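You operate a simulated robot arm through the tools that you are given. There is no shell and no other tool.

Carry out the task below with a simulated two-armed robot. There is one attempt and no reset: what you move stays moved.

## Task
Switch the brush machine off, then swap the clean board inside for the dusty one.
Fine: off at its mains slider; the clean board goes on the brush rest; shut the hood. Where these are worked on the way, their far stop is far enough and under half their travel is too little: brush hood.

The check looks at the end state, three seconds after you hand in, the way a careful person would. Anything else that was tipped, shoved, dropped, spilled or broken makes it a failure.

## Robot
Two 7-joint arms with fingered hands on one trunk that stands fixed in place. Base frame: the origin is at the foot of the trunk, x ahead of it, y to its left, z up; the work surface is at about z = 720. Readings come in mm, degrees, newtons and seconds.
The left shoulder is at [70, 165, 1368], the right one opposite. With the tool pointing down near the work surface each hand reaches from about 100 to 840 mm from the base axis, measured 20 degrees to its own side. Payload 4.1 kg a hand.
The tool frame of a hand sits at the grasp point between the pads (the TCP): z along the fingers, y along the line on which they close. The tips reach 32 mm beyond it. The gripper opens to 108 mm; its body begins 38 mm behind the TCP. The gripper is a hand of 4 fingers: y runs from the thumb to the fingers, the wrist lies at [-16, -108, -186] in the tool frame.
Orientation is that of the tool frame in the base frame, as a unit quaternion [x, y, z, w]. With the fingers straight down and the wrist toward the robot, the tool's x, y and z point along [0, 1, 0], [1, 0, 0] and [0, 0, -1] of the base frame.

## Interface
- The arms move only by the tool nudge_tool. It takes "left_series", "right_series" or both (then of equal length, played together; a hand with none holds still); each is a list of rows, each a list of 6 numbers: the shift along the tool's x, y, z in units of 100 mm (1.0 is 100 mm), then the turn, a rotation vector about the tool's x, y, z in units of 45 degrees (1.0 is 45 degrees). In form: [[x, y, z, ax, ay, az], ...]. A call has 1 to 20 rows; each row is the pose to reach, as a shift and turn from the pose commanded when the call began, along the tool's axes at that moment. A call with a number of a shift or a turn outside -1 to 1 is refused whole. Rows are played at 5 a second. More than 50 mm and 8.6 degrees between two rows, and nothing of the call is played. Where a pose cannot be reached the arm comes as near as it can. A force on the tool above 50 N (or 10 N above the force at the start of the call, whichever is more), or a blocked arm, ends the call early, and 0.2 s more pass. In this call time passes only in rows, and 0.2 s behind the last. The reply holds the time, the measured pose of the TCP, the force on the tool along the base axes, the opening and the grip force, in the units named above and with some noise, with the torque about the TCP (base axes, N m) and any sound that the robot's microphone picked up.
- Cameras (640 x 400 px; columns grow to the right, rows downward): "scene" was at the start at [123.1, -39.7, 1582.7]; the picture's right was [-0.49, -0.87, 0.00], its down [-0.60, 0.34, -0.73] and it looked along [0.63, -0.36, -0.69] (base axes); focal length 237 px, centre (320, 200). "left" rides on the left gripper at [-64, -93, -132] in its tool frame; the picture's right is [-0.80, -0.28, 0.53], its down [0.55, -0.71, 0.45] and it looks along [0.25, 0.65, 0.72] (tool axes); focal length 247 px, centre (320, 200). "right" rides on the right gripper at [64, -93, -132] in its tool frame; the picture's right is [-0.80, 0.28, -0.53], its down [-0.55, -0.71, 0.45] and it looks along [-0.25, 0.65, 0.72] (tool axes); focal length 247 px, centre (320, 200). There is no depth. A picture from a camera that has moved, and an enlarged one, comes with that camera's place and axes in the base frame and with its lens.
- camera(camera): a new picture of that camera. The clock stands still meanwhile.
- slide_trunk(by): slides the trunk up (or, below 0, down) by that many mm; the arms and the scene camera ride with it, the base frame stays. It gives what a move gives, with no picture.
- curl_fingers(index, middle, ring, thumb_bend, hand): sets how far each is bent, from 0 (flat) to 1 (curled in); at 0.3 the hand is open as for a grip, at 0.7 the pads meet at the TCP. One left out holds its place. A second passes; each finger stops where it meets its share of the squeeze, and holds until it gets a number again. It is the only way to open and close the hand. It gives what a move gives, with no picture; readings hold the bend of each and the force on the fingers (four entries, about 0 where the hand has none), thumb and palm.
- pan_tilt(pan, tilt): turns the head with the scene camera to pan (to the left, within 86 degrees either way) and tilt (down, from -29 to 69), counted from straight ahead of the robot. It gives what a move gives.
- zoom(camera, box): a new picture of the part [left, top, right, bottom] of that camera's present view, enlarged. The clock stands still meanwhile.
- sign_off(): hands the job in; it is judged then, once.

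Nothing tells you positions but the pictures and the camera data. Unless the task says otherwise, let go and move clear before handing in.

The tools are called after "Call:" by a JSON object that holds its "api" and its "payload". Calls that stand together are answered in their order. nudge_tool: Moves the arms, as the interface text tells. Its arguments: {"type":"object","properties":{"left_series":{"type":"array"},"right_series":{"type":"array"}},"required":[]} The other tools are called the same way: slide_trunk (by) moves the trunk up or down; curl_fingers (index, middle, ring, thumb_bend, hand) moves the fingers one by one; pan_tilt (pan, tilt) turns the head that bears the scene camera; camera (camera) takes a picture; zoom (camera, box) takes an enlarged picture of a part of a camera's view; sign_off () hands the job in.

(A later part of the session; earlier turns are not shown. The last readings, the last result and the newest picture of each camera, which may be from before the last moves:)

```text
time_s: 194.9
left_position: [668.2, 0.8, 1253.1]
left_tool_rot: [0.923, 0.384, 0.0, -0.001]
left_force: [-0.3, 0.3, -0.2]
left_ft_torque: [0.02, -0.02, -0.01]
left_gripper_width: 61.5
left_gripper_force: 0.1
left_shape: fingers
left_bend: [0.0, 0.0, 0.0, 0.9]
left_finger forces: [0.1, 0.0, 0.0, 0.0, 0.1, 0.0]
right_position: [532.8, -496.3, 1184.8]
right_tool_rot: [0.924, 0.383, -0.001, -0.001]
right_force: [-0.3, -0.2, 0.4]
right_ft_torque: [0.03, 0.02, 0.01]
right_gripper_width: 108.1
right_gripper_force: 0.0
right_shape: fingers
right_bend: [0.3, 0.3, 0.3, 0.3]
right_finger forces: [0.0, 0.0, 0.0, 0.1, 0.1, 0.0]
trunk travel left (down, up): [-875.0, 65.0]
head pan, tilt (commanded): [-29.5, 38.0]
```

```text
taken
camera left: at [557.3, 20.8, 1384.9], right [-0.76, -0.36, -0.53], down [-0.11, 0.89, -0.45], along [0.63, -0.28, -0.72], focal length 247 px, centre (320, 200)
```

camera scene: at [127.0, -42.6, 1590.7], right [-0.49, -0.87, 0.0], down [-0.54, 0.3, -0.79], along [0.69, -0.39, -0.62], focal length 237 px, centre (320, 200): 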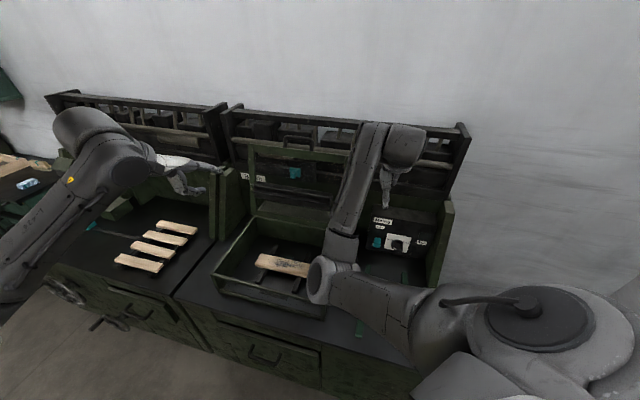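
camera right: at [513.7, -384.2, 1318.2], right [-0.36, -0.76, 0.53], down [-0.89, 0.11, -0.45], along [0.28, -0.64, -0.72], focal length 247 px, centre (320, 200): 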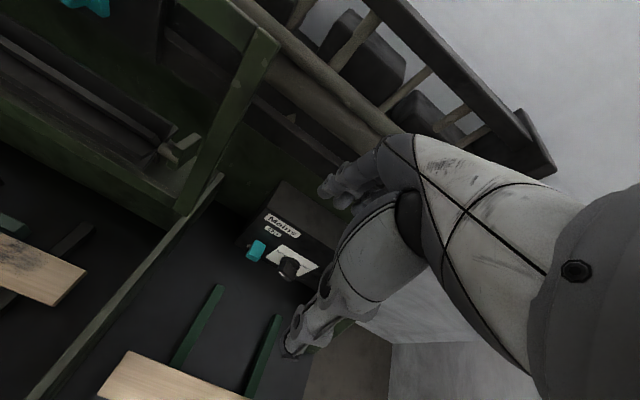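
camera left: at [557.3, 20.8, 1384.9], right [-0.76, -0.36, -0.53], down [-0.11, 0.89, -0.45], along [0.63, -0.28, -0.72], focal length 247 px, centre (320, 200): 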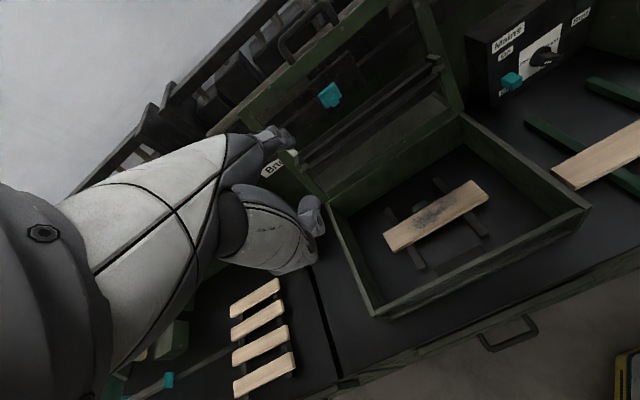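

Good view: dusty board in the machine, clean board on the rest. Continuing the left hand to the waiting pose in front of the handle.

Call:
{"api": "nudge_tool", "payload": {"left_series": [[-0.22, 0.23, 0.03, 0, 0, 0], [-0.45, 0.47, 0.07, 0, 0, 0], [-0.67, 0.7, 0.1, 0, 0, 0]]}}

Call:
{"api": "nudge_tool", "payload": {"left_series": [[-0.22, 0.23, 0.06, 0.148, 0, 0], [-0.45, 0.47, 0.13, 0.296, 0, 0], [-0.67, 0.71, 0.2, 0.444, 0, 0]]}}

Call:
{"api": "camera", "payload": {"camera": "left"}}

Call:
{"api": "zoom", "payload": {"camera": "scene", "box": [200, 90, 400, 230]}}

```text
time_s: 195.7
left_position: [669.1, -96.6, 1243.9]
left_tool_rot: [0.924, 0.383, 0.0, -0.001]
left_force: [0.2, 0.1, -0.3]
left_ft_torque: [0.03, 0.0, 0.01]
left_gripper_width: 61.6
left_gripper_force: 0.0
left_shape: fingers
left_bend: [0.0, 0.0, 0.0, 0.9]
left_finger forces: [0.0, 0.0, 0.0, 0.0, 0.0, 0.1]
right_position: [532.9, -498.0, 1186.4]
right_tool_rot: [0.924, 0.384, -0.002, -0.001]
right_force: [-0.3, 0.5, 0.0]
right_ft_torque: [-0.01, -0.03, 0.04]
right_gripper_width: 108.3
right_gripper_force: 0.1
right_shape: fingers
right_bend: [0.3, 0.3, 0.3, 0.3]
right_finger forces: [0.0, 0.1, 0.1, 0.0, 0.0, 0.0]
trunk travel left (down, up): [-875.0, 65.0]
head pan, tilt (commanded): [-29.5, 38.0]
```

```text
time_s: 196.5
left_position: [673.8, -196.3, 1222.6]
left_tool_rot: [0.909, 0.378, -0.067, -0.163]
left_force: [-0.4, -1.0, 0.0]
left_ft_torque: [0.02, -0.02, -0.01]
left_gripper_width: 61.6
left_gripper_force: 0.1
left_shape: fingers
left_bend: [0.0, 0.0, 0.0, 0.9]
left_finger forces: [0.0, 0.1, 0.0, 0.0, 0.0, 0.0]
right_position: [533.2, -496.6, 1186.4]
right_tool_rot: [0.923, 0.384, -0.002, -0.002]
right_force: [0.0, 0.1, -0.5]
right_ft_torque: [0.0, -0.05, 0.07]
right_gripper_width: 108.1
right_gripper_force: 0.1
right_shape: fingers
right_bend: [0.3, 0.3, 0.3, 0.3]
right_finger forces: [0.0, 0.0, 0.0, 0.0, 0.1, 0.1]
trunk travel left (down, up): [-875.0, 65.0]
head pan, tilt (commanded): [-29.5, 38.0]
```

```text
taken
camera left: at [599.3, -211.2, 1377.5], right [-0.88, -0.25, -0.4], down [-0.19, 0.97, -0.18], along [0.43, -0.08, -0.9], focal length 247 px, centre (320, 200)
```

left: 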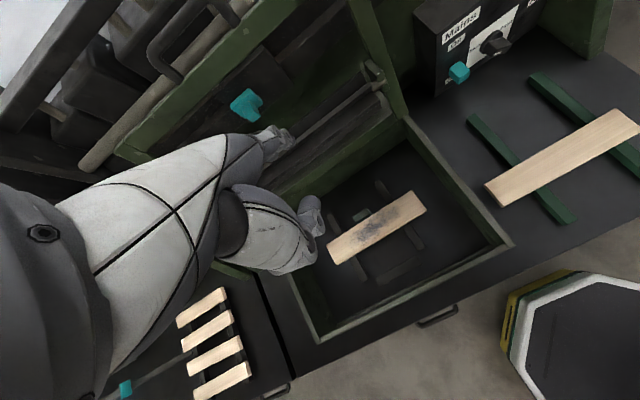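

```text
2.86 times, centred on (300, 160) of scene
camera zoom: at [125.6, -44.0, 1590.7], right [-0.49, -0.87, 0.0], down [-0.54, 0.3, -0.79], along [0.69, -0.39, -0.62], focal length 678 px, centre (377, 314)
```

zoom: 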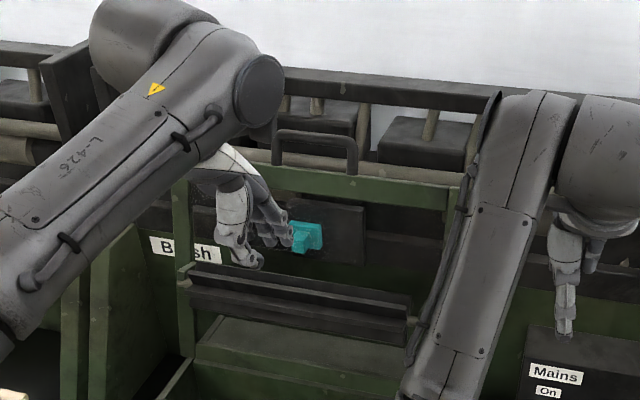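

The left hand waits at the exact 75° pose. For the right hand, the neatest grip is from the side: roll it 90° so it points left, with fingers behind and thumb in front of the lid's right rail. Rolling in two steps.

Call:
{"api": "nudge_tool", "payload": {"right_series": [[0, 0, 0, 0, 0.167, 0], [0, 0, 0, 0, 0.333, 0], [0, 0, 0, 0, 0.5, 0], [0, 0, 0, 0, 0.667, 0], [0, 0, 0, 0, 0.833, 0], [0, 0, 0, 0, 1.0, 0]]}}

Call:
{"api": "nudge_tool", "payload": {"right_series": [[0, 0, 0, 0, 0.167, 0], [0, 0, 0, 0, 0.333, 0], [0, 0, 0, 0, 0.5, 0], [0, 0, 0, 0, 0.667, 0], [0, 0, 0, 0, 0.833, 0], [0, 0, 0, 0, 1.0, 0]]}}

Call:
{"api": "camera", "payload": {"camera": "scene"}}

Call:
{"api": "camera", "payload": {"camera": "right"}}

```text
time_s: 197.9
left_position: [674.6, -192.9, 1221.7]
left_tool_rot: [0.909, 0.378, -0.068, -0.16]
left_force: [0.4, -0.1, 0.2]
left_ft_torque: [-0.04, 0.01, -0.02]
left_gripper_width: 61.3
left_gripper_force: 0.1
left_shape: fingers
left_bend: [0.0, 0.0, 0.0, 0.9]
left_finger forces: [0.0, 0.1, 0.1, 0.0, 0.0, 0.0]
right_position: [533.2, -495.4, 1185.3]
right_tool_rot: [0.854, 0.353, 0.353, -0.148]
right_force: [0.3, -0.8, 0.1]
right_ft_torque: [0.02, 0.01, 0.0]
right_gripper_width: 108.1
right_gripper_force: 0.1
right_shape: fingers
right_bend: [0.3, 0.3, 0.3, 0.3]
right_finger forces: [0.0, 0.0, 0.0, 0.0, 0.1, 0.0]
trunk travel left (down, up): [-875.0, 65.0]
head pan, tilt (commanded): [-29.5, 38.0]
```

```text
time_s: 199.3
left_position: [674.8, -194.1, 1223.4]
left_tool_rot: [0.909, 0.377, -0.067, -0.161]
left_force: [0.1, 1.5, 0.2]
left_ft_torque: [-0.02, -0.02, -0.02]
left_gripper_width: 61.5
left_gripper_force: 0.0
left_shape: fingers
left_bend: [0.0, 0.0, 0.0, 0.9]
left_finger forces: [0.0, 0.0, 0.0, 0.0, 0.0, 0.1]
right_position: [548.7, -506.4, 1199.6]
right_tool_rot: [0.656, 0.27, 0.651, -0.272]
right_force: [-0.6, -0.2, 0.6]
right_ft_torque: [0.01, 0.01, 0.01]
right_gripper_width: 108.5
right_gripper_force: 0.0
right_shape: fingers
right_bend: [0.3, 0.3, 0.3, 0.3]
right_finger forces: [0.1, 0.0, 0.0, 0.1, 0.1, 0.0]
right hand out of reach, approached as far as the arm can: row 6
trunk travel left (down, up): [-875.0, 65.0]
head pan, tilt (commanded): [-29.5, 38.0]
```

```text
taken
camera scene: at [126.7, -42.0, 1590.7], right [-0.49, -0.87, 0.0], down [-0.54, 0.3, -0.79], along [0.69, -0.39, -0.62], focal length 237 px, centre (320, 200)
```

scene: 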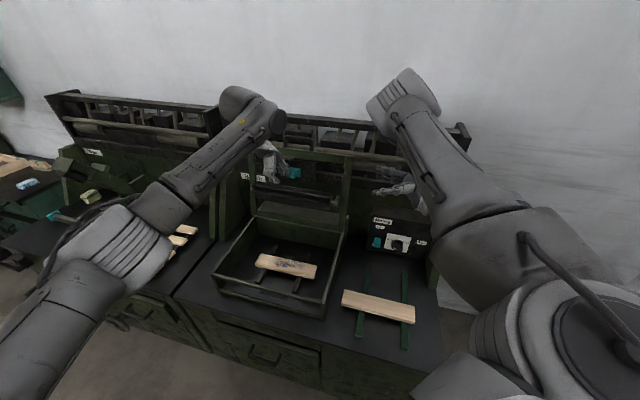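

```text
taken
camera right: at [391.8, -531.5, 1264.8], right [-0.18, -0.58, -0.8], down [-0.19, 0.82, -0.55], along [0.97, 0.05, -0.26], focal length 247 px, centre (320, 200)
```

right: 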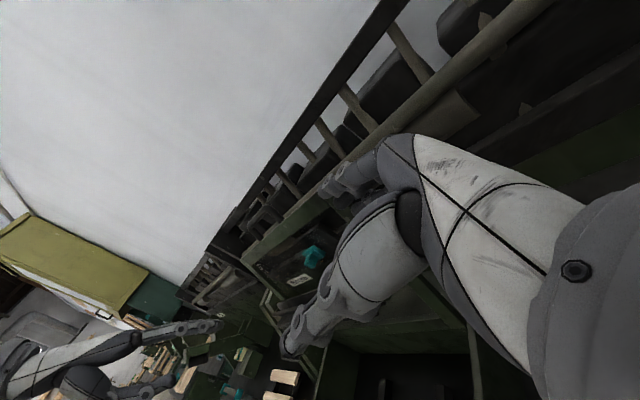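

The right hand now points left with fingers toward the wall, and the view is clear: both boards are in place. I'll lower it and move toward the lid's right rail.

Call:
{"api": "nudge_tool", "payload": {"right_series": [[-0.33, 0.1, 0, 0, 0, 0], [-0.67, 0.2, 0, 0, 0, 0], [-1.0, 0.3, 0, 0, 0, 0]]}}

Call:
{"api": "nudge_tool", "payload": {"right_series": [[-0.33, 0.15, 0, 0, 0, 0], [-0.67, 0.3, 0, 0, 0, 0], [-1.0, 0.45, 0, 0, 0, 0]]}}

Call:
{"api": "camera", "payload": {"camera": "scene"}}

Call:
{"api": "camera", "payload": {"camera": "right"}}

Call:
{"api": "zoom", "payload": {"camera": "scene", "box": [300, 120, 440, 260]}}

```text
time_s: 200.1
left_position: [674.3, -195.3, 1221.4]
left_tool_rot: [0.909, 0.378, -0.067, -0.16]
left_force: [-0.1, -0.3, 0.3]
left_ft_torque: [0.03, 0.02, -0.04]
left_gripper_width: 61.6
left_gripper_force: 0.0
left_shape: fingers
left_bend: [0.0, 0.0, 0.0, 0.9]
left_finger forces: [0.0, 0.0, 0.0, 0.0, 0.0, 0.0]
right_position: [569.3, -524.7, 1098.4]
right_tool_rot: [0.654, 0.27, 0.652, -0.271]
right_force: [1.0, 0.3, -0.1]
right_ft_torque: [0.0, 0.0, -0.03]
right_gripper_width: 108.4
right_gripper_force: 0.0
right_shape: fingers
right_bend: [0.3, 0.3, 0.3, 0.3]
right_finger forces: [0.0, 0.0, 0.0, 0.0, 0.1, 0.1]
right hand out of reach, approached as far as the arm can: row 1, 2
trunk travel left (down, up): [-875.0, 65.0]
head pan, tilt (commanded): [-29.5, 38.0]
```

```text
time_s: 200.9
left_position: [673.4, -194.3, 1223.0]
left_tool_rot: [0.91, 0.377, -0.067, -0.161]
left_force: [-0.3, 0.7, 0.0]
left_ft_torque: [0.01, 0.03, -0.01]
left_gripper_width: 61.7
left_gripper_force: 0.1
left_shape: fingers
left_bend: [0.0, 0.0, 0.0, 0.9]
left_finger forces: [0.1, 0.1, 0.1, 0.1, 0.0, 0.1]
right_position: [597.9, -557.5, 999.7]
right_tool_rot: [0.653, 0.271, 0.653, -0.271]
right_force: [0.0, -0.3, 0.7]
right_ft_torque: [0.03, 0.04, 0.02]
right_gripper_width: 108.4
right_gripper_force: 0.1
right_shape: fingers
right_bend: [0.3, 0.3, 0.3, 0.3]
right_finger forces: [0.0, 0.0, 0.1, 0.1, 0.0, 0.0]
trunk travel left (down, up): [-875.0, 65.0]
head pan, tilt (commanded): [-29.5, 38.0]
```

```text
taken
camera scene: at [126.1, -42.4, 1590.8], right [-0.49, -0.87, 0.0], down [-0.54, 0.3, -0.79], along [0.69, -0.39, -0.62], focal length 237 px, centre (320, 200)
```

scene: 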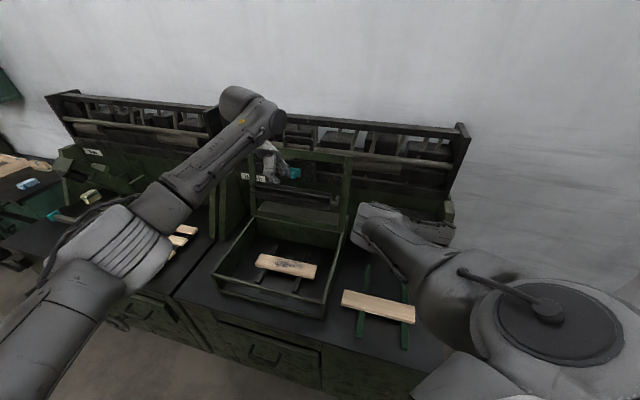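

```text
taken
camera right: at [440.6, -584.8, 1063.8], right [-0.18, -0.58, -0.8], down [-0.18, 0.82, -0.55], along [0.97, 0.05, -0.25], focal length 247 px, centre (320, 200)
```

right: 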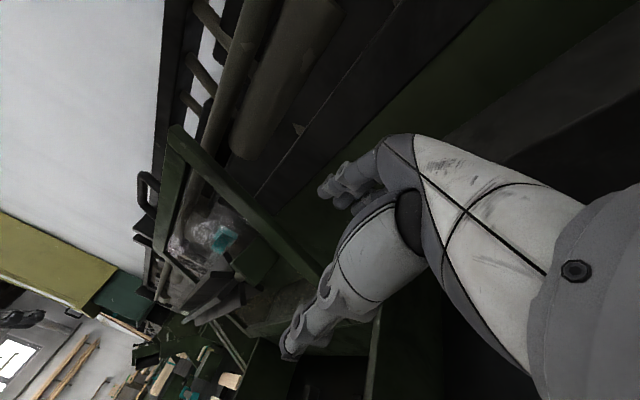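

```text
2.86 times, centred on (370, 190) of scene
camera zoom: at [126.1, -42.4, 1590.8], right [-0.49, -0.87, 0.0], down [-0.54, 0.3, -0.79], along [0.69, -0.39, -0.62], focal length 678 px, centre (177, 229)
```

zoom: 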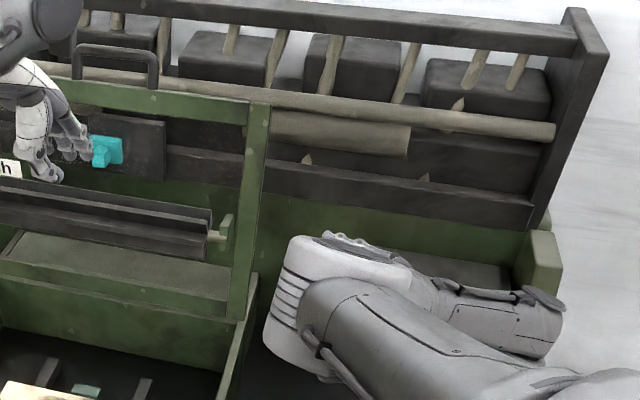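

The lid's top is at E2 886, z 1188, i.e. open to about 101°. The hand is level with the lower rail. I'll bring it alongside the rail, fingers behind it and thumb in front.

Call:
{"api": "nudge_tool", "payload": {"right_series": [[-0.03, 0.15, 0.2, 0, 0, 0], [-0.06, 0.3, 0.4, 0, 0, 0], [-0.1, 0.34, 0.65, 0, 0, 0]]}}

Call:
{"api": "camera", "payload": {"camera": "right"}}

Call:
{"api": "zoom", "payload": {"camera": "scene", "box": [300, 120, 440, 260]}}

Call:
{"api": "camera", "payload": {"camera": "left"}}

```text
time_s: 201.7
left_position: [674.0, -192.9, 1222.5]
left_tool_rot: [0.909, 0.378, -0.068, -0.161]
left_force: [-0.7, 0.4, -0.4]
left_ft_torque: [-0.03, 0.01, 0.04]
left_gripper_width: 61.4
left_gripper_force: 0.1
left_shape: fingers
left_bend: [0.0, 0.0, 0.0, 0.9]
left_finger forces: [0.0, 0.0, 0.0, 0.0, 0.0, 0.0]
right_position: [670.9, -536.0, 987.6]
right_tool_rot: [0.654, 0.27, 0.653, -0.27]
right_force: [0.5, -1.1, 0.8]
right_ft_torque: [-0.03, 0.03, 0.0]
right_gripper_width: 108.3
right_gripper_force: 0.1
right_shape: fingers
right_bend: [0.3, 0.3, 0.3, 0.3]
right_finger forces: [0.0, 0.0, 0.1, 0.0, 0.0, 0.0]
trunk travel left (down, up): [-875.0, 65.0]
head pan, tilt (commanded): [-29.5, 38.0]
```

```text
taken
camera right: at [513.9, -562.4, 1052.5], right [-0.18, -0.58, -0.8], down [-0.18, 0.82, -0.55], along [0.97, 0.05, -0.25], focal length 247 px, centre (320, 200)
```

right: 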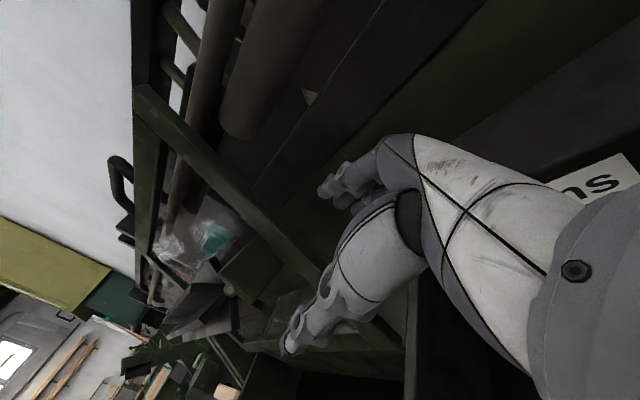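

```text
2.86 times, centred on (370, 190) of scene
camera zoom: at [126.8, -40.3, 1590.7], right [-0.49, -0.87, 0.0], down [-0.54, 0.3, -0.79], along [0.69, -0.39, -0.62], focal length 678 px, centre (177, 229)
```

zoom: 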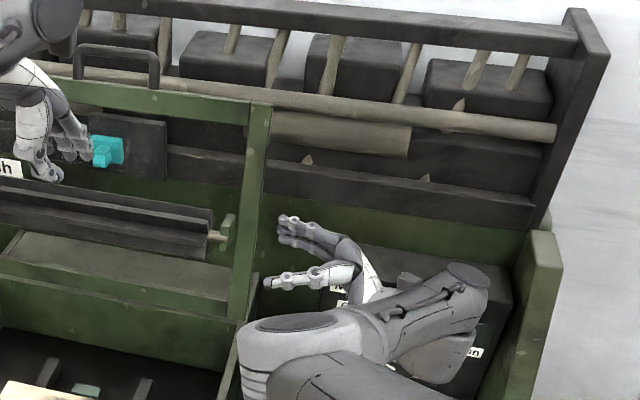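

```text
taken
camera left: at [600.4, -207.9, 1377.6], right [-0.88, -0.25, -0.4], down [-0.19, 0.97, -0.18], along [0.43, -0.08, -0.9], focal length 247 px, centre (320, 200)
```

left: 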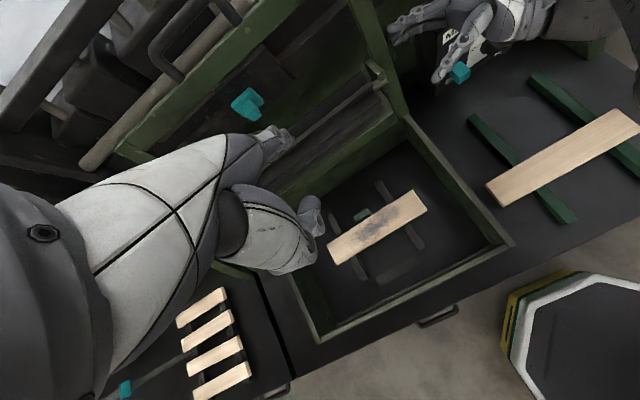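

The fingers are aimed behind the rail and the thumb in front. Moving left 36 mm so they straddle it, then narrowing the cage a little.

Call:
{"api": "nudge_tool", "payload": {"right_series": [[0, 0, 0.12, 0, 0, 0], [0, 0, 0.24, 0, 0, 0], [0, 0, 0.36, 0, 0, 0]]}}

Call:
{"api": "curl_fingers", "payload": {"hand": "right", "index": 0.4, "middle": 0.4, "ring": 0.4, "thumb_bend": 0.45}}

Call:
{"api": "zoom", "payload": {"camera": "scene", "box": [300, 120, 440, 260]}}

Call:
{"api": "zoom", "payload": {"camera": "left", "box": [300, 0, 560, 160]}}

```text
time_s: 202.5
left_position: [673.6, -194.1, 1222.6]
left_tool_rot: [0.909, 0.378, -0.067, -0.161]
left_force: [-0.2, -0.8, 0.1]
left_ft_torque: [0.0, 0.0, 0.02]
left_gripper_width: 61.3
left_gripper_force: 0.1
left_shape: fingers
left_bend: [0.0, 0.0, 0.0, 0.9]
left_finger forces: [0.0, 0.0, 0.0, 0.0, 0.0, 0.1]
right_position: [695.5, -510.4, 987.6]
right_tool_rot: [0.654, 0.27, 0.652, -0.272]
right_force: [0.4, 0.3, -0.3]
right_ft_torque: [-0.02, -0.01, 0.0]
right_gripper_width: 108.3
right_gripper_force: 0.1
right_shape: fingers
right_bend: [0.3, 0.3, 0.3, 0.3]
right_finger forces: [0.1, 0.1, 0.0, 0.1, 0.0, 0.1]
trunk travel left (down, up): [-875.0, 65.0]
head pan, tilt (commanded): [-29.5, 38.0]
```

```text
time_s: 203.5
left_position: [674.5, -193.9, 1222.1]
left_tool_rot: [0.909, 0.377, -0.067, -0.161]
left_force: [0.2, -0.2, 0.5]
left_ft_torque: [0.0, -0.02, -0.02]
left_gripper_width: 61.5
left_gripper_force: 0.0
left_shape: fingers
left_bend: [0.0, 0.0, 0.0, 0.9]
left_finger forces: [0.1, 0.0, 0.0, 0.0, 0.1, 0.1]
right_position: [696.0, -510.2, 987.6]
right_tool_rot: [0.655, 0.271, 0.652, -0.27]
right_force: [0.0, 0.7, -0.4]
right_ft_torque: [0.0, 0.02, 0.03]
right_gripper_width: 76.0
right_gripper_force: 0.2
right_shape: fingers
right_bend: [0.4, 0.4, 0.4, 0.45]
right_finger forces: [0.0, 0.0, 0.0, 0.1, 0.0, 0.0]
trunk travel left (down, up): [-875.0, 65.0]
head pan, tilt (commanded): [-29.5, 38.0]
```

```text
2.86 times, centred on (370, 190) of scene
camera zoom: at [126.5, -41.3, 1590.7], right [-0.49, -0.87, 0.0], down [-0.54, 0.3, -0.79], along [0.69, -0.39, -0.62], focal length 678 px, centre (177, 229)
```

zoom: 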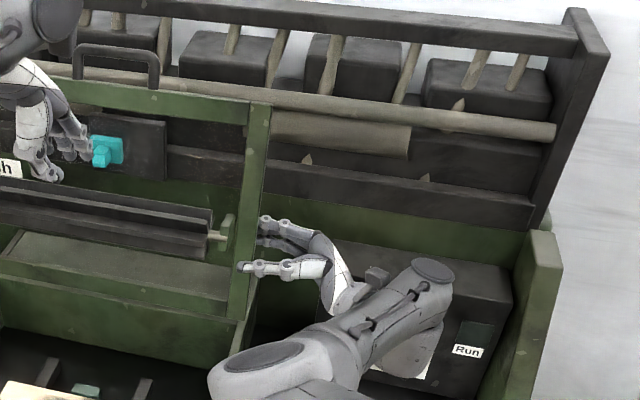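

```text
2.46 times, centred on (430, 80) of left
camera zoom: at [600.2, -208.7, 1377.6], right [-0.88, -0.25, -0.4], down [-0.19, 0.97, -0.18], along [0.43, -0.08, -0.9], focal length 608 px, centre (49, 495)
```

zoom: 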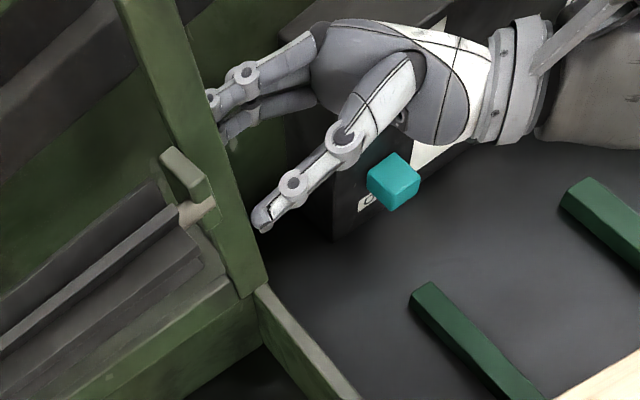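

The cage is right: fingers behind the rail, thumb in front. Pulling forward gently until contact.

Call:
{"api": "nudge_tool", "payload": {"right_series": [[0, -0.1, 0, 0, 0, 0], [0, -0.2, 0, 0, 0, 0], [0, -0.28, 0, 0, 0, 0], [0, -0.34, 0, 0, 0, 0]]}}

Call:
{"api": "zoom", "payload": {"camera": "left", "box": [100, 0, 480, 200]}}

```text
time_s: 204.5
left_position: [675.2, -193.5, 1222.7]
left_tool_rot: [0.909, 0.377, -0.067, -0.162]
left_force: [1.1, 0.4, 0.8]
left_ft_torque: [0.02, 0.02, -0.02]
left_gripper_width: 61.4
left_gripper_force: 0.1
left_shape: fingers
left_bend: [0.0, 0.0, 0.0, 0.9]
left_finger forces: [0.0, 0.1, 0.0, 0.0, 0.0, 0.0]
right_position: [673.2, -486.3, 989.6]
right_tool_rot: [0.653, 0.271, 0.653, -0.271]
right_force: [3.0, -2.9, 1.9]
right_ft_torque: [-0.01, -0.07, -0.13]
right_gripper_width: 81.8
right_gripper_force: 1.6
right_shape: fingers
right_bend: [0.36, 0.39, 0.4, 0.45]
right_finger forces: [2.9, 0.7, 0.0, 0.1, 0.1, 0.0]
trunk travel left (down, up): [-875.0, 65.0]
head pan, tilt (commanded): [-29.5, 38.0]
```

```text
1.68 times, centred on (290, 100) of left
camera zoom: at [599.9, -208.7, 1377.8], right [-0.88, -0.25, -0.4], down [-0.19, 0.97, -0.18], along [0.43, -0.08, -0.9], focal length 416 px, centre (370, 368)
```

zoom: 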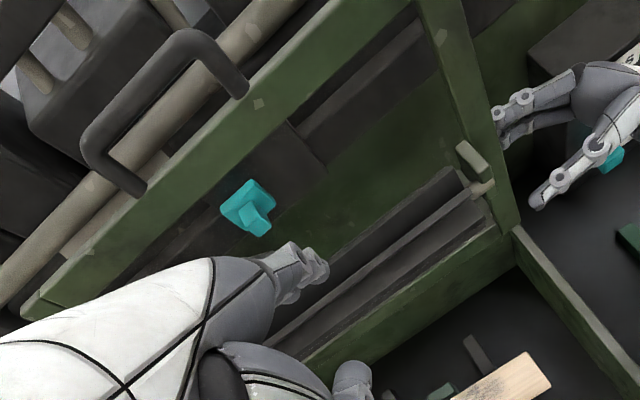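

The lid is in contact with the fingers at about 4 N. I'll bring the thumb close to the rail's front so it can't swing freely, then rotate forward with the lid toward the left fingers.

Call:
{"api": "curl_fingers", "payload": {"hand": "right", "thumb_bend": 0.72}}

Call:
{"api": "nudge_tool", "payload": {"right_series": [[-0.018, -0.09, 0, 0, 0, -0.089], [-0.036, -0.179, 0, 0, 0, -0.178]]}}

Call:
{"api": "zoom", "payload": {"camera": "left", "box": [100, 0, 480, 200]}}

Call:
{"api": "zoom", "payload": {"camera": "scene", "box": [220, 110, 420, 250]}}

```text
time_s: 205.5
left_position: [674.7, -194.6, 1222.6]
left_tool_rot: [0.909, 0.378, -0.067, -0.161]
left_force: [-0.1, 0.1, -0.1]
left_ft_torque: [-0.01, -0.01, 0.01]
left_gripper_width: 61.4
left_gripper_force: 0.1
left_shape: fingers
left_bend: [0.0, 0.0, 0.0, 0.9]
left_finger forces: [0.0, 0.0, 0.0, 0.0, 0.1, 0.1]
right_position: [672.9, -486.3, 989.0]
right_tool_rot: [0.654, 0.27, 0.653, -0.271]
right_force: [1.4, -2.8, 0.8]
right_ft_torque: [0.03, -0.05, -0.09]
right_gripper_width: 43.4
right_gripper_force: 2.0
right_shape: fingers
right_bend: [0.37, 0.39, 0.4, 0.72]
right_finger forces: [2.8, 0.7, 0.0, 0.0, 0.0, 0.0]
trunk travel left (down, up): [-875.0, 65.0]
head pan, tilt (commanded): [-29.5, 38.0]
```

```text
time_s: 206.1
left_position: [673.9, -193.8, 1223.2]
left_tool_rot: [0.909, 0.378, -0.066, -0.161]
left_force: [-0.5, -0.8, 0.3]
left_ft_torque: [0.01, 0.03, 0.01]
left_gripper_width: 61.7
left_gripper_force: 0.0
left_shape: fingers
left_bend: [0.0, 0.0, 0.0, 0.9]
left_finger forces: [0.1, 0.0, 0.1, 0.0, 0.0, 0.0]
right_position: [658.9, -472.5, 984.6]
right_tool_rot: [0.633, 0.316, 0.67, -0.225]
right_force: [0.9, -0.6, 0.8]
right_ft_torque: [0.01, -0.04, -0.08]
right_gripper_width: 40.7
right_gripper_force: 0.1
right_shape: fingers
right_bend: [0.39, 0.4, 0.4, 0.72]
right_finger forces: [1.1, 0.1, 0.0, 0.0, 0.1, 0.1]
trunk travel left (down, up): [-875.0, 65.0]
head pan, tilt (commanded): [-29.5, 38.0]
```

```text
1.68 times, centred on (290, 100) of left
camera zoom: at [599.6, -208.6, 1377.9], right [-0.88, -0.25, -0.4], down [-0.19, 0.97, -0.18], along [0.43, -0.08, -0.9], focal length 416 px, centre (370, 368)
```

zoom: 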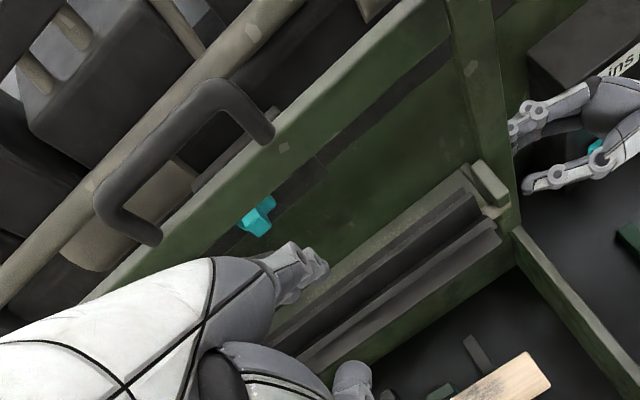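

```text
2.86 times, centred on (320, 180) of scene
camera zoom: at [125.8, -41.3, 1590.8], right [-0.49, -0.87, 0.0], down [-0.54, 0.3, -0.79], along [0.69, -0.39, -0.62], focal length 678 px, centre (320, 257)
```

zoom: 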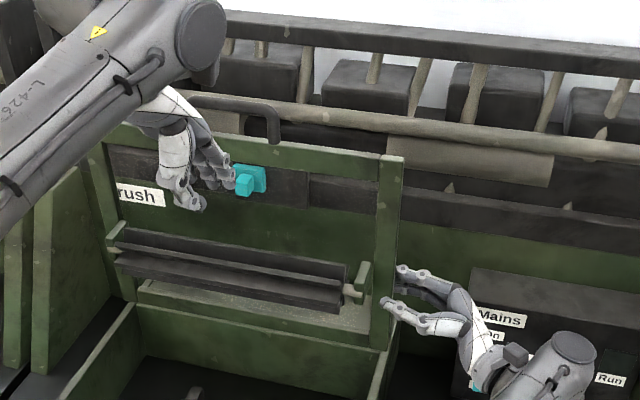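

Controlled forward motion at about 93°. Continuing in small steps toward the left hand's fingers.

Call:
{"api": "nudge_tool", "payload": {"right_series": [[-0.003, -0.08, 0, 0, 0, -0.09], [-0.005, -0.153, 0, 0, 0, -0.178], [-0.026, -0.26, 0, 0, 0, -0.289]]}}

Call:
{"api": "zoom", "payload": {"camera": "left", "box": [100, 0, 480, 200]}}

Call:
{"api": "zoom", "payload": {"camera": "scene", "box": [220, 110, 420, 250]}}

```text
time_s: 206.9
left_position: [673.6, -193.2, 1222.7]
left_tool_rot: [0.909, 0.378, -0.067, -0.162]
left_force: [-1.7, 2.7, -0.6]
left_ft_torque: [0.06, 0.08, 0.03]
left_gripper_width: 61.6
left_gripper_force: 1.4
left_shape: fingers
left_bend: [0.0, 0.01, 0.0, 0.9]
left_finger forces: [0.1, 2.8, 0.0, 0.0, 0.0, 0.0]
right_position: [640.4, -455.3, 978.0]
right_tool_rot: [0.593, 0.385, 0.691, -0.148]
right_force: [-1.7, -0.5, -0.5]
right_ft_torque: [0.01, 0.02, 0.04]
right_gripper_width: 38.9
right_gripper_force: 0.0
right_shape: fingers
right_bend: [0.4, 0.4, 0.4, 0.72]
right_finger forces: [0.1, 0.0, 0.0, 0.1, 0.0, 0.0]
trunk travel left (down, up): [-875.0, 65.0]
head pan, tilt (commanded): [-29.5, 38.0]
```

```text
1.68 times, centred on (290, 100) of left
camera zoom: at [599.8, -208.8, 1377.6], right [-0.88, -0.25, -0.4], down [-0.19, 0.97, -0.18], along [0.43, -0.08, -0.9], focal length 416 px, centre (370, 368)
```

zoom: 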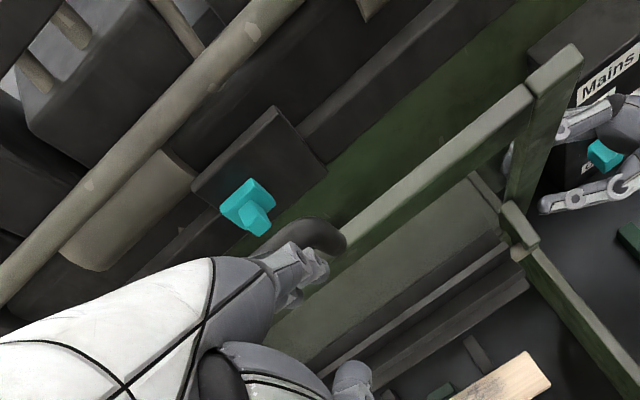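

```text
2.86 times, centred on (320, 180) of scene
camera zoom: at [126.0, -41.6, 1590.8], right [-0.49, -0.87, 0.0], down [-0.54, 0.3, -0.79], along [0.69, -0.39, -0.62], focal length 678 px, centre (320, 257)
```

zoom: 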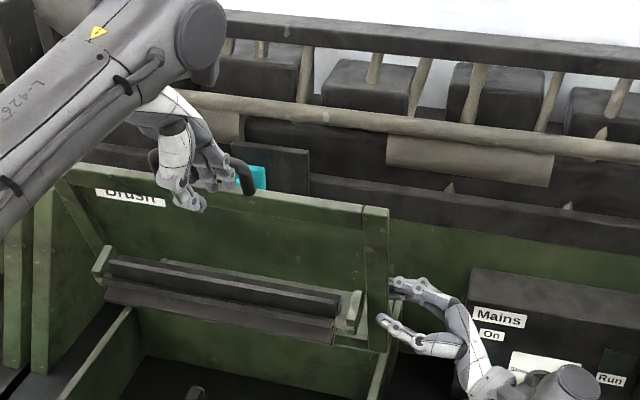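

The lid now rests on the left fingers at about 75°. I'll free the right hand by sliding it off to the right.

Call:
{"api": "nudge_tool", "payload": {"right_series": [[0, 0, -0.2, 0, 0, 0], [0, 0, -0.4, 0, 0, 0], [0, 0, -0.7, 0, 0, 0], [0, 0, -1.0, 0, 0, 0]]}}

Call:
{"api": "nudge_tool", "payload": {"right_series": [[0.2, 0, -0.2, 0, 0, 0], [0.4, -0.05, -0.4, 0, 0, 0], [0.7, -0.1, -0.6, 0, 0, 0], [1.0, -0.1, -0.8, 0, 0, 0]]}}

Call:
{"api": "camera", "payload": {"camera": "scene"}}

Call:
{"api": "zoom", "payload": {"camera": "left", "box": [200, 60, 420, 240]}}

```text
time_s: 207.9
left_position: [674.2, -194.3, 1223.3]
left_tool_rot: [0.909, 0.378, -0.067, -0.161]
left_force: [-0.8, 1.5, -1.7]
left_ft_torque: [0.1, 0.13, 0.04]
left_gripper_width: 61.5
left_gripper_force: 1.2
left_shape: fingers
left_bend: [0.0, 0.01, 0.0, 0.9]
left_finger forces: [0.0, 2.4, 0.0, 0.0, 0.0, 0.0]
right_position: [570.6, -525.4, 979.0]
right_tool_rot: [0.593, 0.385, 0.691, -0.148]
right_force: [-0.1, 0.3, -0.1]
right_ft_torque: [-0.05, 0.02, -0.04]
right_gripper_width: 38.9
right_gripper_force: 0.1
right_shape: fingers
right_bend: [0.4, 0.4, 0.4, 0.72]
right_finger forces: [0.1, 0.1, 0.0, 0.0, 0.1, 0.0]
trunk travel left (down, up): [-875.0, 65.0]
head pan, tilt (commanded): [-29.5, 38.0]
```

```text
time_s: 208.9
left_position: [674.4, -194.1, 1223.4]
left_tool_rot: [0.909, 0.378, -0.068, -0.161]
left_force: [-1.5, 1.9, -0.2]
left_ft_torque: [0.02, 0.05, 0.04]
left_gripper_width: 61.4
left_gripper_force: 1.3
left_shape: fingers
left_bend: [0.0, 0.01, 0.0, 0.9]
left_finger forces: [0.1, 2.0, 0.1, 0.1, 0.0, 0.0]
right_position: [482.9, -551.8, 1068.9]
right_tool_rot: [0.593, 0.386, 0.691, -0.148]
right_force: [0.7, 0.8, -0.1]
right_ft_torque: [0.02, 0.02, 0.0]
right_gripper_width: 38.7
right_gripper_force: 0.2
right_shape: fingers
right_bend: [0.4, 0.4, 0.4, 0.72]
right_finger forces: [0.0, 0.1, 0.1, 0.0, 0.1, 0.0]
trunk travel left (down, up): [-875.0, 65.0]
head pan, tilt (commanded): [-29.5, 38.0]
```

```text
taken
camera scene: at [124.7, -41.8, 1590.8], right [-0.49, -0.87, 0.0], down [-0.54, 0.3, -0.79], along [0.69, -0.39, -0.62], focal length 237 px, centre (320, 200)
```

scene: 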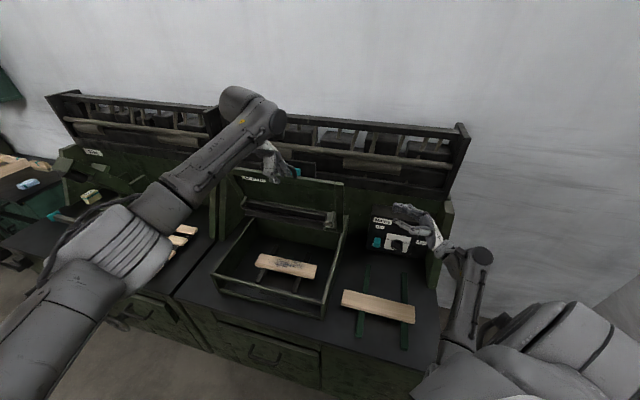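

```text
2.22 times, centred on (310, 150) of left
camera zoom: at [598.7, -209.0, 1378.2], right [-0.88, -0.25, -0.4], down [-0.19, 0.97, -0.18], along [0.43, -0.08, -0.9], focal length 549 px, centre (342, 311)
```

zoom: 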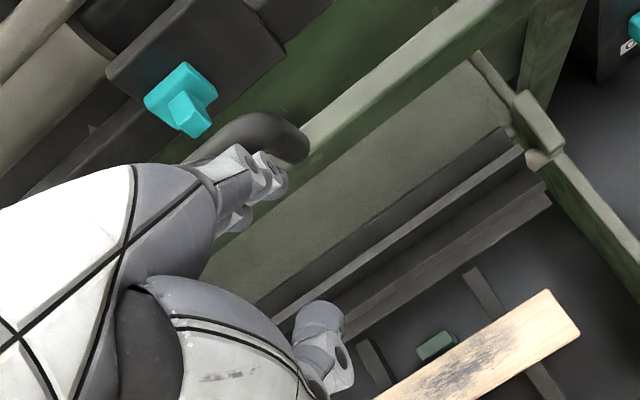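

Everything is as it was at 75° on the way up. Now I'll retrace the opening path in reverse with the left hand, lowering the lid.

Call:
{"api": "nudge_tool", "payload": {"left_series": [[0, -0.064, 0.143, -0.089, 0, 0], [0, -0.127, 0.285, -0.178, 0, 0], [0, -0.177, 0.428, -0.267, 0, 0], [0, -0.227, 0.571, -0.356, 0, 0], [0, -0.251, 0.703, -0.445, 0, 0], [0, -0.275, 0.836, -0.533, 0, 0]]}}

Call:
{"api": "zoom", "payload": {"camera": "scene", "box": [200, 110, 400, 250]}}

Call:
{"api": "zoom", "payload": {"camera": "left", "box": [200, 60, 420, 240]}}

```text
time_s: 210.3
left_position: [632.9, -152.5, 1153.9]
left_tool_rot: [0.923, 0.383, 0.014, 0.032]
left_force: [-1.2, 1.1, -1.4]
left_ft_torque: [0.06, 0.11, -0.04]
left_gripper_width: 61.7
left_gripper_force: 1.3
left_shape: fingers
left_bend: [0.0, 0.01, 0.0, 0.9]
left_finger forces: [0.0, 2.3, 0.1, 0.0, 0.0, 0.1]
right_position: [485.0, -551.1, 1068.8]
right_tool_rot: [0.594, 0.385, 0.691, -0.148]
right_force: [-0.2, 0.2, -0.3]
right_ft_torque: [-0.03, -0.02, 0.04]
right_gripper_width: 38.7
right_gripper_force: 0.0
right_shape: fingers
right_bend: [0.4, 0.4, 0.4, 0.72]
right_finger forces: [0.1, 0.0, 0.1, 0.1, 0.0, 0.0]
trunk travel left (down, up): [-875.0, 65.0]
head pan, tilt (commanded): [-29.5, 38.0]
```

```text
2.86 times, centred on (300, 180) of scene
camera zoom: at [126.1, -40.4, 1590.8], right [-0.49, -0.87, 0.0], down [-0.54, 0.3, -0.79], along [0.69, -0.39, -0.62], focal length 678 px, centre (377, 257)
```

zoom: 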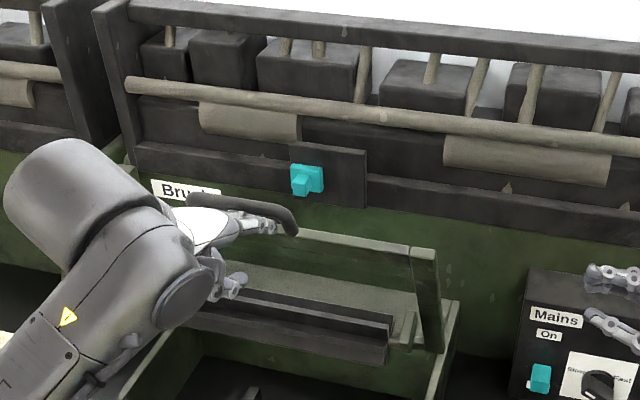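

```text
2.22 times, centred on (310, 150) of left
camera zoom: at [517.7, -126.2, 1278.8], right [-0.74, -0.39, -0.55], down [-0.09, 0.86, -0.5], along [0.67, -0.32, -0.67], focal length 549 px, centre (342, 311)
```

zoom: 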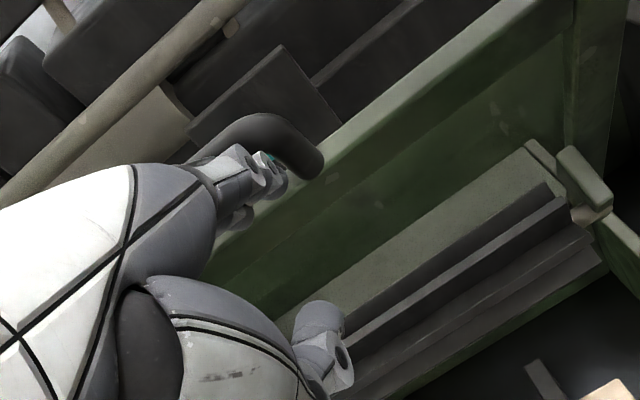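

The lid follows nicely at about 65°. Continuing down.

Call:
{"api": "nudge_tool", "payload": {"left_series": [[0, -0.068, 0.202, -0.178, 0, 0], [0, -0.103, 0.393, -0.356, 0, 0], [0, -0.098, 0.567, -0.533, 0, 0], [0, -0.072, 0.729, -0.711, 0, 0]]}}

Call:
{"api": "zoom", "payload": {"camera": "scene", "box": [200, 110, 400, 250]}}

Call:
{"api": "zoom", "payload": {"camera": "left", "box": [200, 60, 420, 240]}}

```text
time_s: 211.3
left_position: [631.6, -153.1, 1081.7]
left_tool_rot: [0.878, 0.365, 0.119, 0.285]
left_force: [-0.9, 1.1, -4.7]
left_ft_torque: [0.06, 0.13, 0.05]
left_gripper_width: 61.6
left_gripper_force: 2.5
left_shape: fingers
left_bend: [0.0, 0.01, 0.0, 0.9]
left_finger forces: [0.0, 4.4, 0.0, 0.0, 0.0, 0.0]
right_position: [484.9, -551.2, 1068.4]
right_tool_rot: [0.593, 0.386, 0.691, -0.148]
right_force: [-0.1, -0.7, 0.6]
right_ft_torque: [-0.04, -0.02, 0.01]
right_gripper_width: 39.0
right_gripper_force: 0.1
right_shape: fingers
right_bend: [0.4, 0.4, 0.4, 0.72]
right_finger forces: [0.0, 0.0, 0.1, 0.1, 0.0, 0.0]
trunk travel left (down, up): [-875.0, 65.0]
head pan, tilt (commanded): [-29.5, 38.0]
```

```text
2.86 times, centred on (300, 180) of scene
camera zoom: at [126.0, -40.9, 1590.8], right [-0.49, -0.87, 0.0], down [-0.54, 0.3, -0.79], along [0.69, -0.39, -0.62], focal length 678 px, centre (377, 257)
```

zoom: 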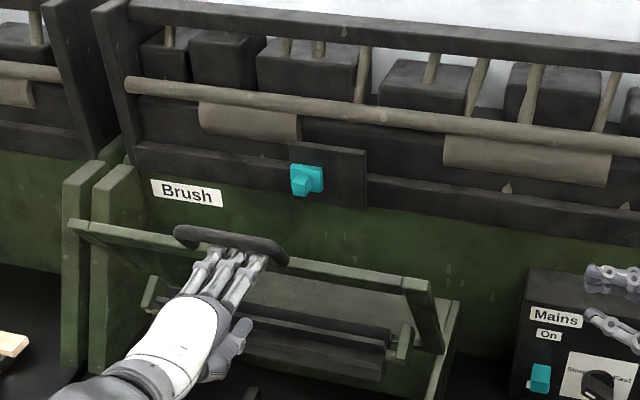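

```text
2.22 times, centred on (310, 150) of left
camera zoom: at [480.5, -90.5, 1133.6], right [-0.5, -0.62, -0.6], down [0.17, 0.61, -0.78], along [0.85, -0.49, -0.2], focal length 549 px, centre (342, 311)
```

zoom: 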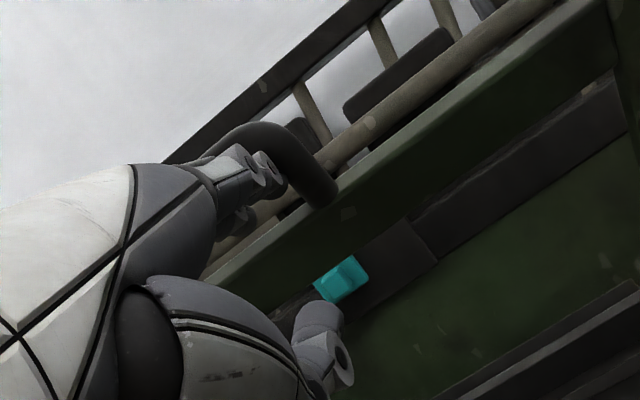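

About 57°, fingers level again. Continuing down along the rod's arc.

Call:
{"api": "nudge_tool", "payload": {"left_series": [[0, -0.253, -0.009, 0, 0, 0], [0, -0.507, 0.0, 0, 0, 0], [0, -0.758, 0.026, 0, 0, 0], [0, -0.946, 0.058, 0, 0, 0]]}}

Call:
{"api": "zoom", "payload": {"camera": "scene", "box": [200, 130, 400, 280]}}

Call:
{"api": "zoom", "payload": {"camera": "left", "box": [200, 60, 420, 240]}}

```text
time_s: 212.3
left_position: [582.6, -100.1, 1019.9]
left_tool_rot: [0.878, 0.365, 0.119, 0.285]
left_force: [-0.3, 0.6, -4.5]
left_ft_torque: [0.17, 0.23, -0.04]
left_gripper_width: 61.3
left_gripper_force: 2.7
left_shape: fingers
left_bend: [0.0, 0.01, 0.0, 0.9]
left_finger forces: [0.1, 4.7, 0.4, 0.1, 0.0, 0.0]
right_position: [484.6, -551.5, 1068.8]
right_tool_rot: [0.594, 0.385, 0.691, -0.147]
right_force: [-0.4, -0.2, 0.6]
right_ft_torque: [0.0, -0.03, 0.01]
right_gripper_width: 38.8
right_gripper_force: 0.1
right_shape: fingers
right_bend: [0.4, 0.4, 0.4, 0.72]
right_finger forces: [0.0, 0.0, 0.0, 0.0, 0.1, 0.0]
trunk travel left (down, up): [-875.0, 65.0]
head pan, tilt (commanded): [-29.5, 38.0]
```

```text
2.67 times, centred on (300, 205) of scene
camera zoom: at [126.6, -41.0, 1590.7], right [-0.49, -0.87, 0.0], down [-0.54, 0.3, -0.79], along [0.69, -0.39, -0.62], focal length 632 px, centre (373, 187)
```

zoom: 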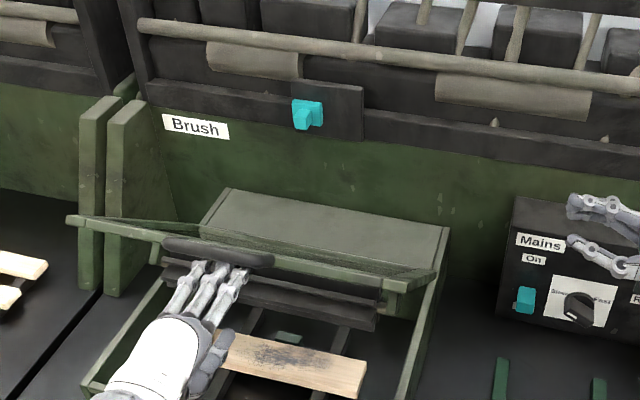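

```text
2.22 times, centred on (310, 150) of left
camera zoom: at [429.4, -37.4, 1072.4], right [-0.5, -0.62, -0.6], down [0.17, 0.61, -0.78], along [0.85, -0.49, -0.2], focal length 549 px, centre (342, 311)
```

zoom: 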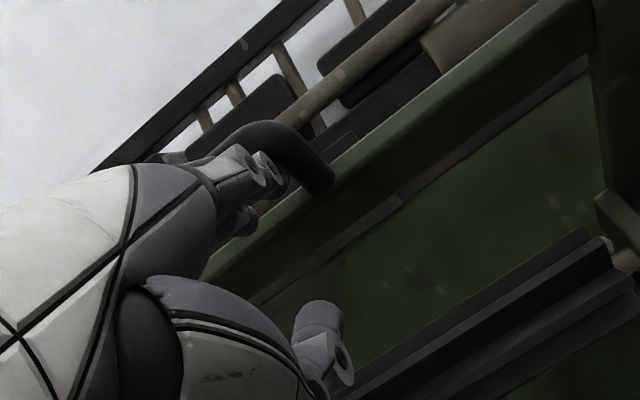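

Now about 43°. Continuing.

Call:
{"api": "nudge_tool", "payload": {"left_series": [[0, -0.247, 0.057, 0, 0, 0], [0, -0.489, 0.13, 0, 0, 0], [0, -0.726, 0.222, 0, 0, 0], [0, -0.898, 0.3, 0, 0, 0]]}}

Call:
{"api": "zoom", "payload": {"camera": "scene", "box": [200, 150, 400, 300]}}

Call:
{"api": "zoom", "payload": {"camera": "left", "box": [200, 60, 420, 240]}}

```text
time_s: 213.3
left_position: [541.2, -60.0, 944.2]
left_tool_rot: [0.878, 0.366, 0.118, 0.284]
left_force: [-1.5, 0.7, -5.8]
left_ft_torque: [0.12, 0.14, -0.03]
left_gripper_width: 61.0
left_gripper_force: 2.5
left_shape: fingers
left_bend: [0.0, 0.01, 0.0, 0.9]
left_finger forces: [0.5, 4.9, 0.3, 0.0, 0.0, 0.0]
right_position: [483.2, -550.7, 1068.0]
right_tool_rot: [0.594, 0.386, 0.69, -0.149]
right_force: [0.7, -0.4, -1.1]
right_ft_torque: [0.01, 0.01, -0.02]
right_gripper_width: 38.7
right_gripper_force: 0.1
right_shape: fingers
right_bend: [0.4, 0.4, 0.4, 0.72]
right_finger forces: [0.1, 0.1, 0.1, 0.0, 0.0, 0.0]
trunk travel left (down, up): [-875.0, 65.0]
head pan, tilt (commanded): [-29.5, 38.0]
```

```text
2.67 times, centred on (300, 225) of scene
camera zoom: at [126.5, -41.0, 1590.7], right [-0.49, -0.87, 0.0], down [-0.54, 0.3, -0.79], along [0.69, -0.39, -0.62], focal length 632 px, centre (373, 133)
```

zoom: 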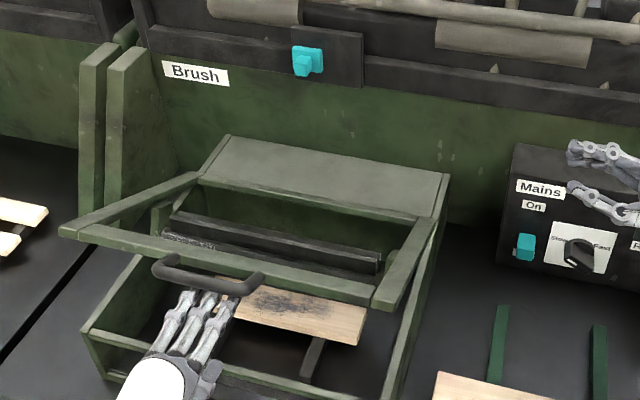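

```text
2.22 times, centred on (310, 150) of left
camera zoom: at [389.1, 1.9, 995.8], right [-0.5, -0.62, -0.6], down [0.17, 0.61, -0.78], along [0.85, -0.49, -0.2], focal length 549 px, centre (342, 311)
```

zoom: 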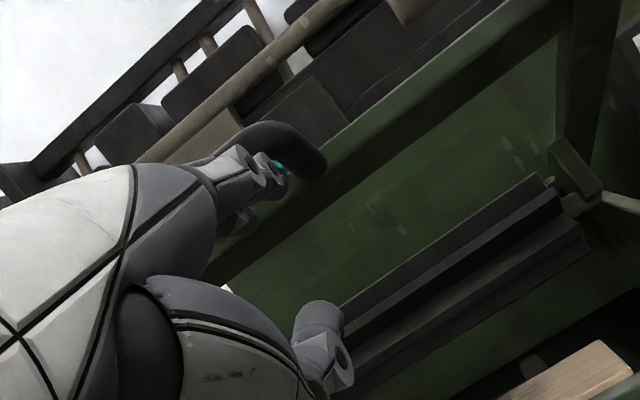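

About 28°, smooth. Continuing toward closed.

Call:
{"api": "nudge_tool", "payload": {"left_series": [[0, -0.224, 0.119, 0, 0, 0], [0, -0.439, 0.253, 0, 0, 0], [0, -0.645, 0.402, 0, 0, 0], [0, -0.791, 0.523, 0, 0, 0]]}}

Call:
{"api": "zoom", "payload": {"camera": "scene", "box": [200, 150, 400, 300]}}

Call:
{"api": "zoom", "payload": {"camera": "left", "box": [200, 60, 420, 240]}}

```text
time_s: 214.3
left_position: [519.5, -38.3, 854.4]
left_tool_rot: [0.879, 0.366, 0.117, 0.283]
left_force: [-1.7, 1.4, -5.2]
left_ft_torque: [0.08, 0.2, -0.01]
left_gripper_width: 61.5
left_gripper_force: 2.2
left_shape: fingers
left_bend: [0.0, 0.01, 0.0, 0.9]
left_finger forces: [0.0, 4.9, 0.3, 0.0, 0.0, 0.1]
right_position: [485.4, -551.2, 1068.2]
right_tool_rot: [0.593, 0.385, 0.691, -0.148]
right_force: [-0.5, 0.0, 0.5]
right_ft_torque: [-0.03, 0.03, 0.0]
right_gripper_width: 38.8
right_gripper_force: 0.1
right_shape: fingers
right_bend: [0.4, 0.4, 0.4, 0.72]
right_finger forces: [0.0, 0.1, 0.0, 0.0, 0.0, 0.1]
trunk travel left (down, up): [-875.0, 65.0]
head pan, tilt (commanded): [-29.5, 38.0]
```

```text
2.67 times, centred on (300, 225) of scene
camera zoom: at [126.7, -41.1, 1590.7], right [-0.49, -0.87, 0.0], down [-0.54, 0.3, -0.79], along [0.69, -0.39, -0.62], focal length 632 px, centre (373, 133)
```

zoom: 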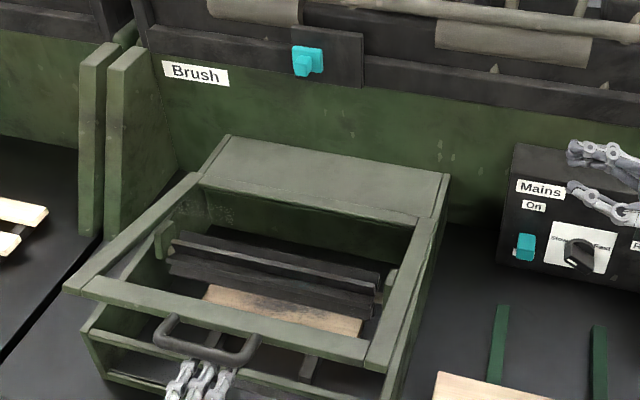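

```text
2.22 times, centred on (310, 150) of left
camera zoom: at [366.7, 24.0, 906.9], right [-0.5, -0.62, -0.6], down [0.17, 0.61, -0.78], along [0.85, -0.49, -0.2], focal length 549 px, centre (342, 311)
```

zoom: 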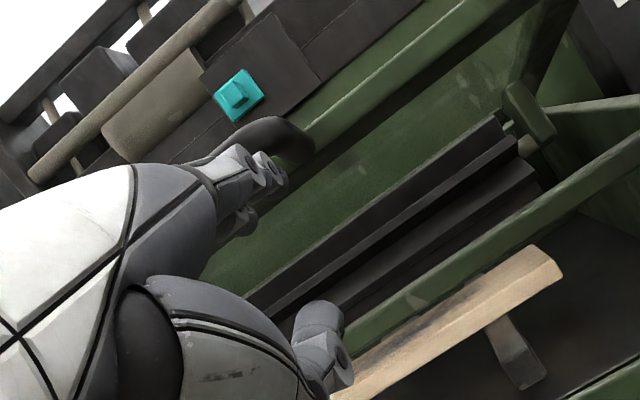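

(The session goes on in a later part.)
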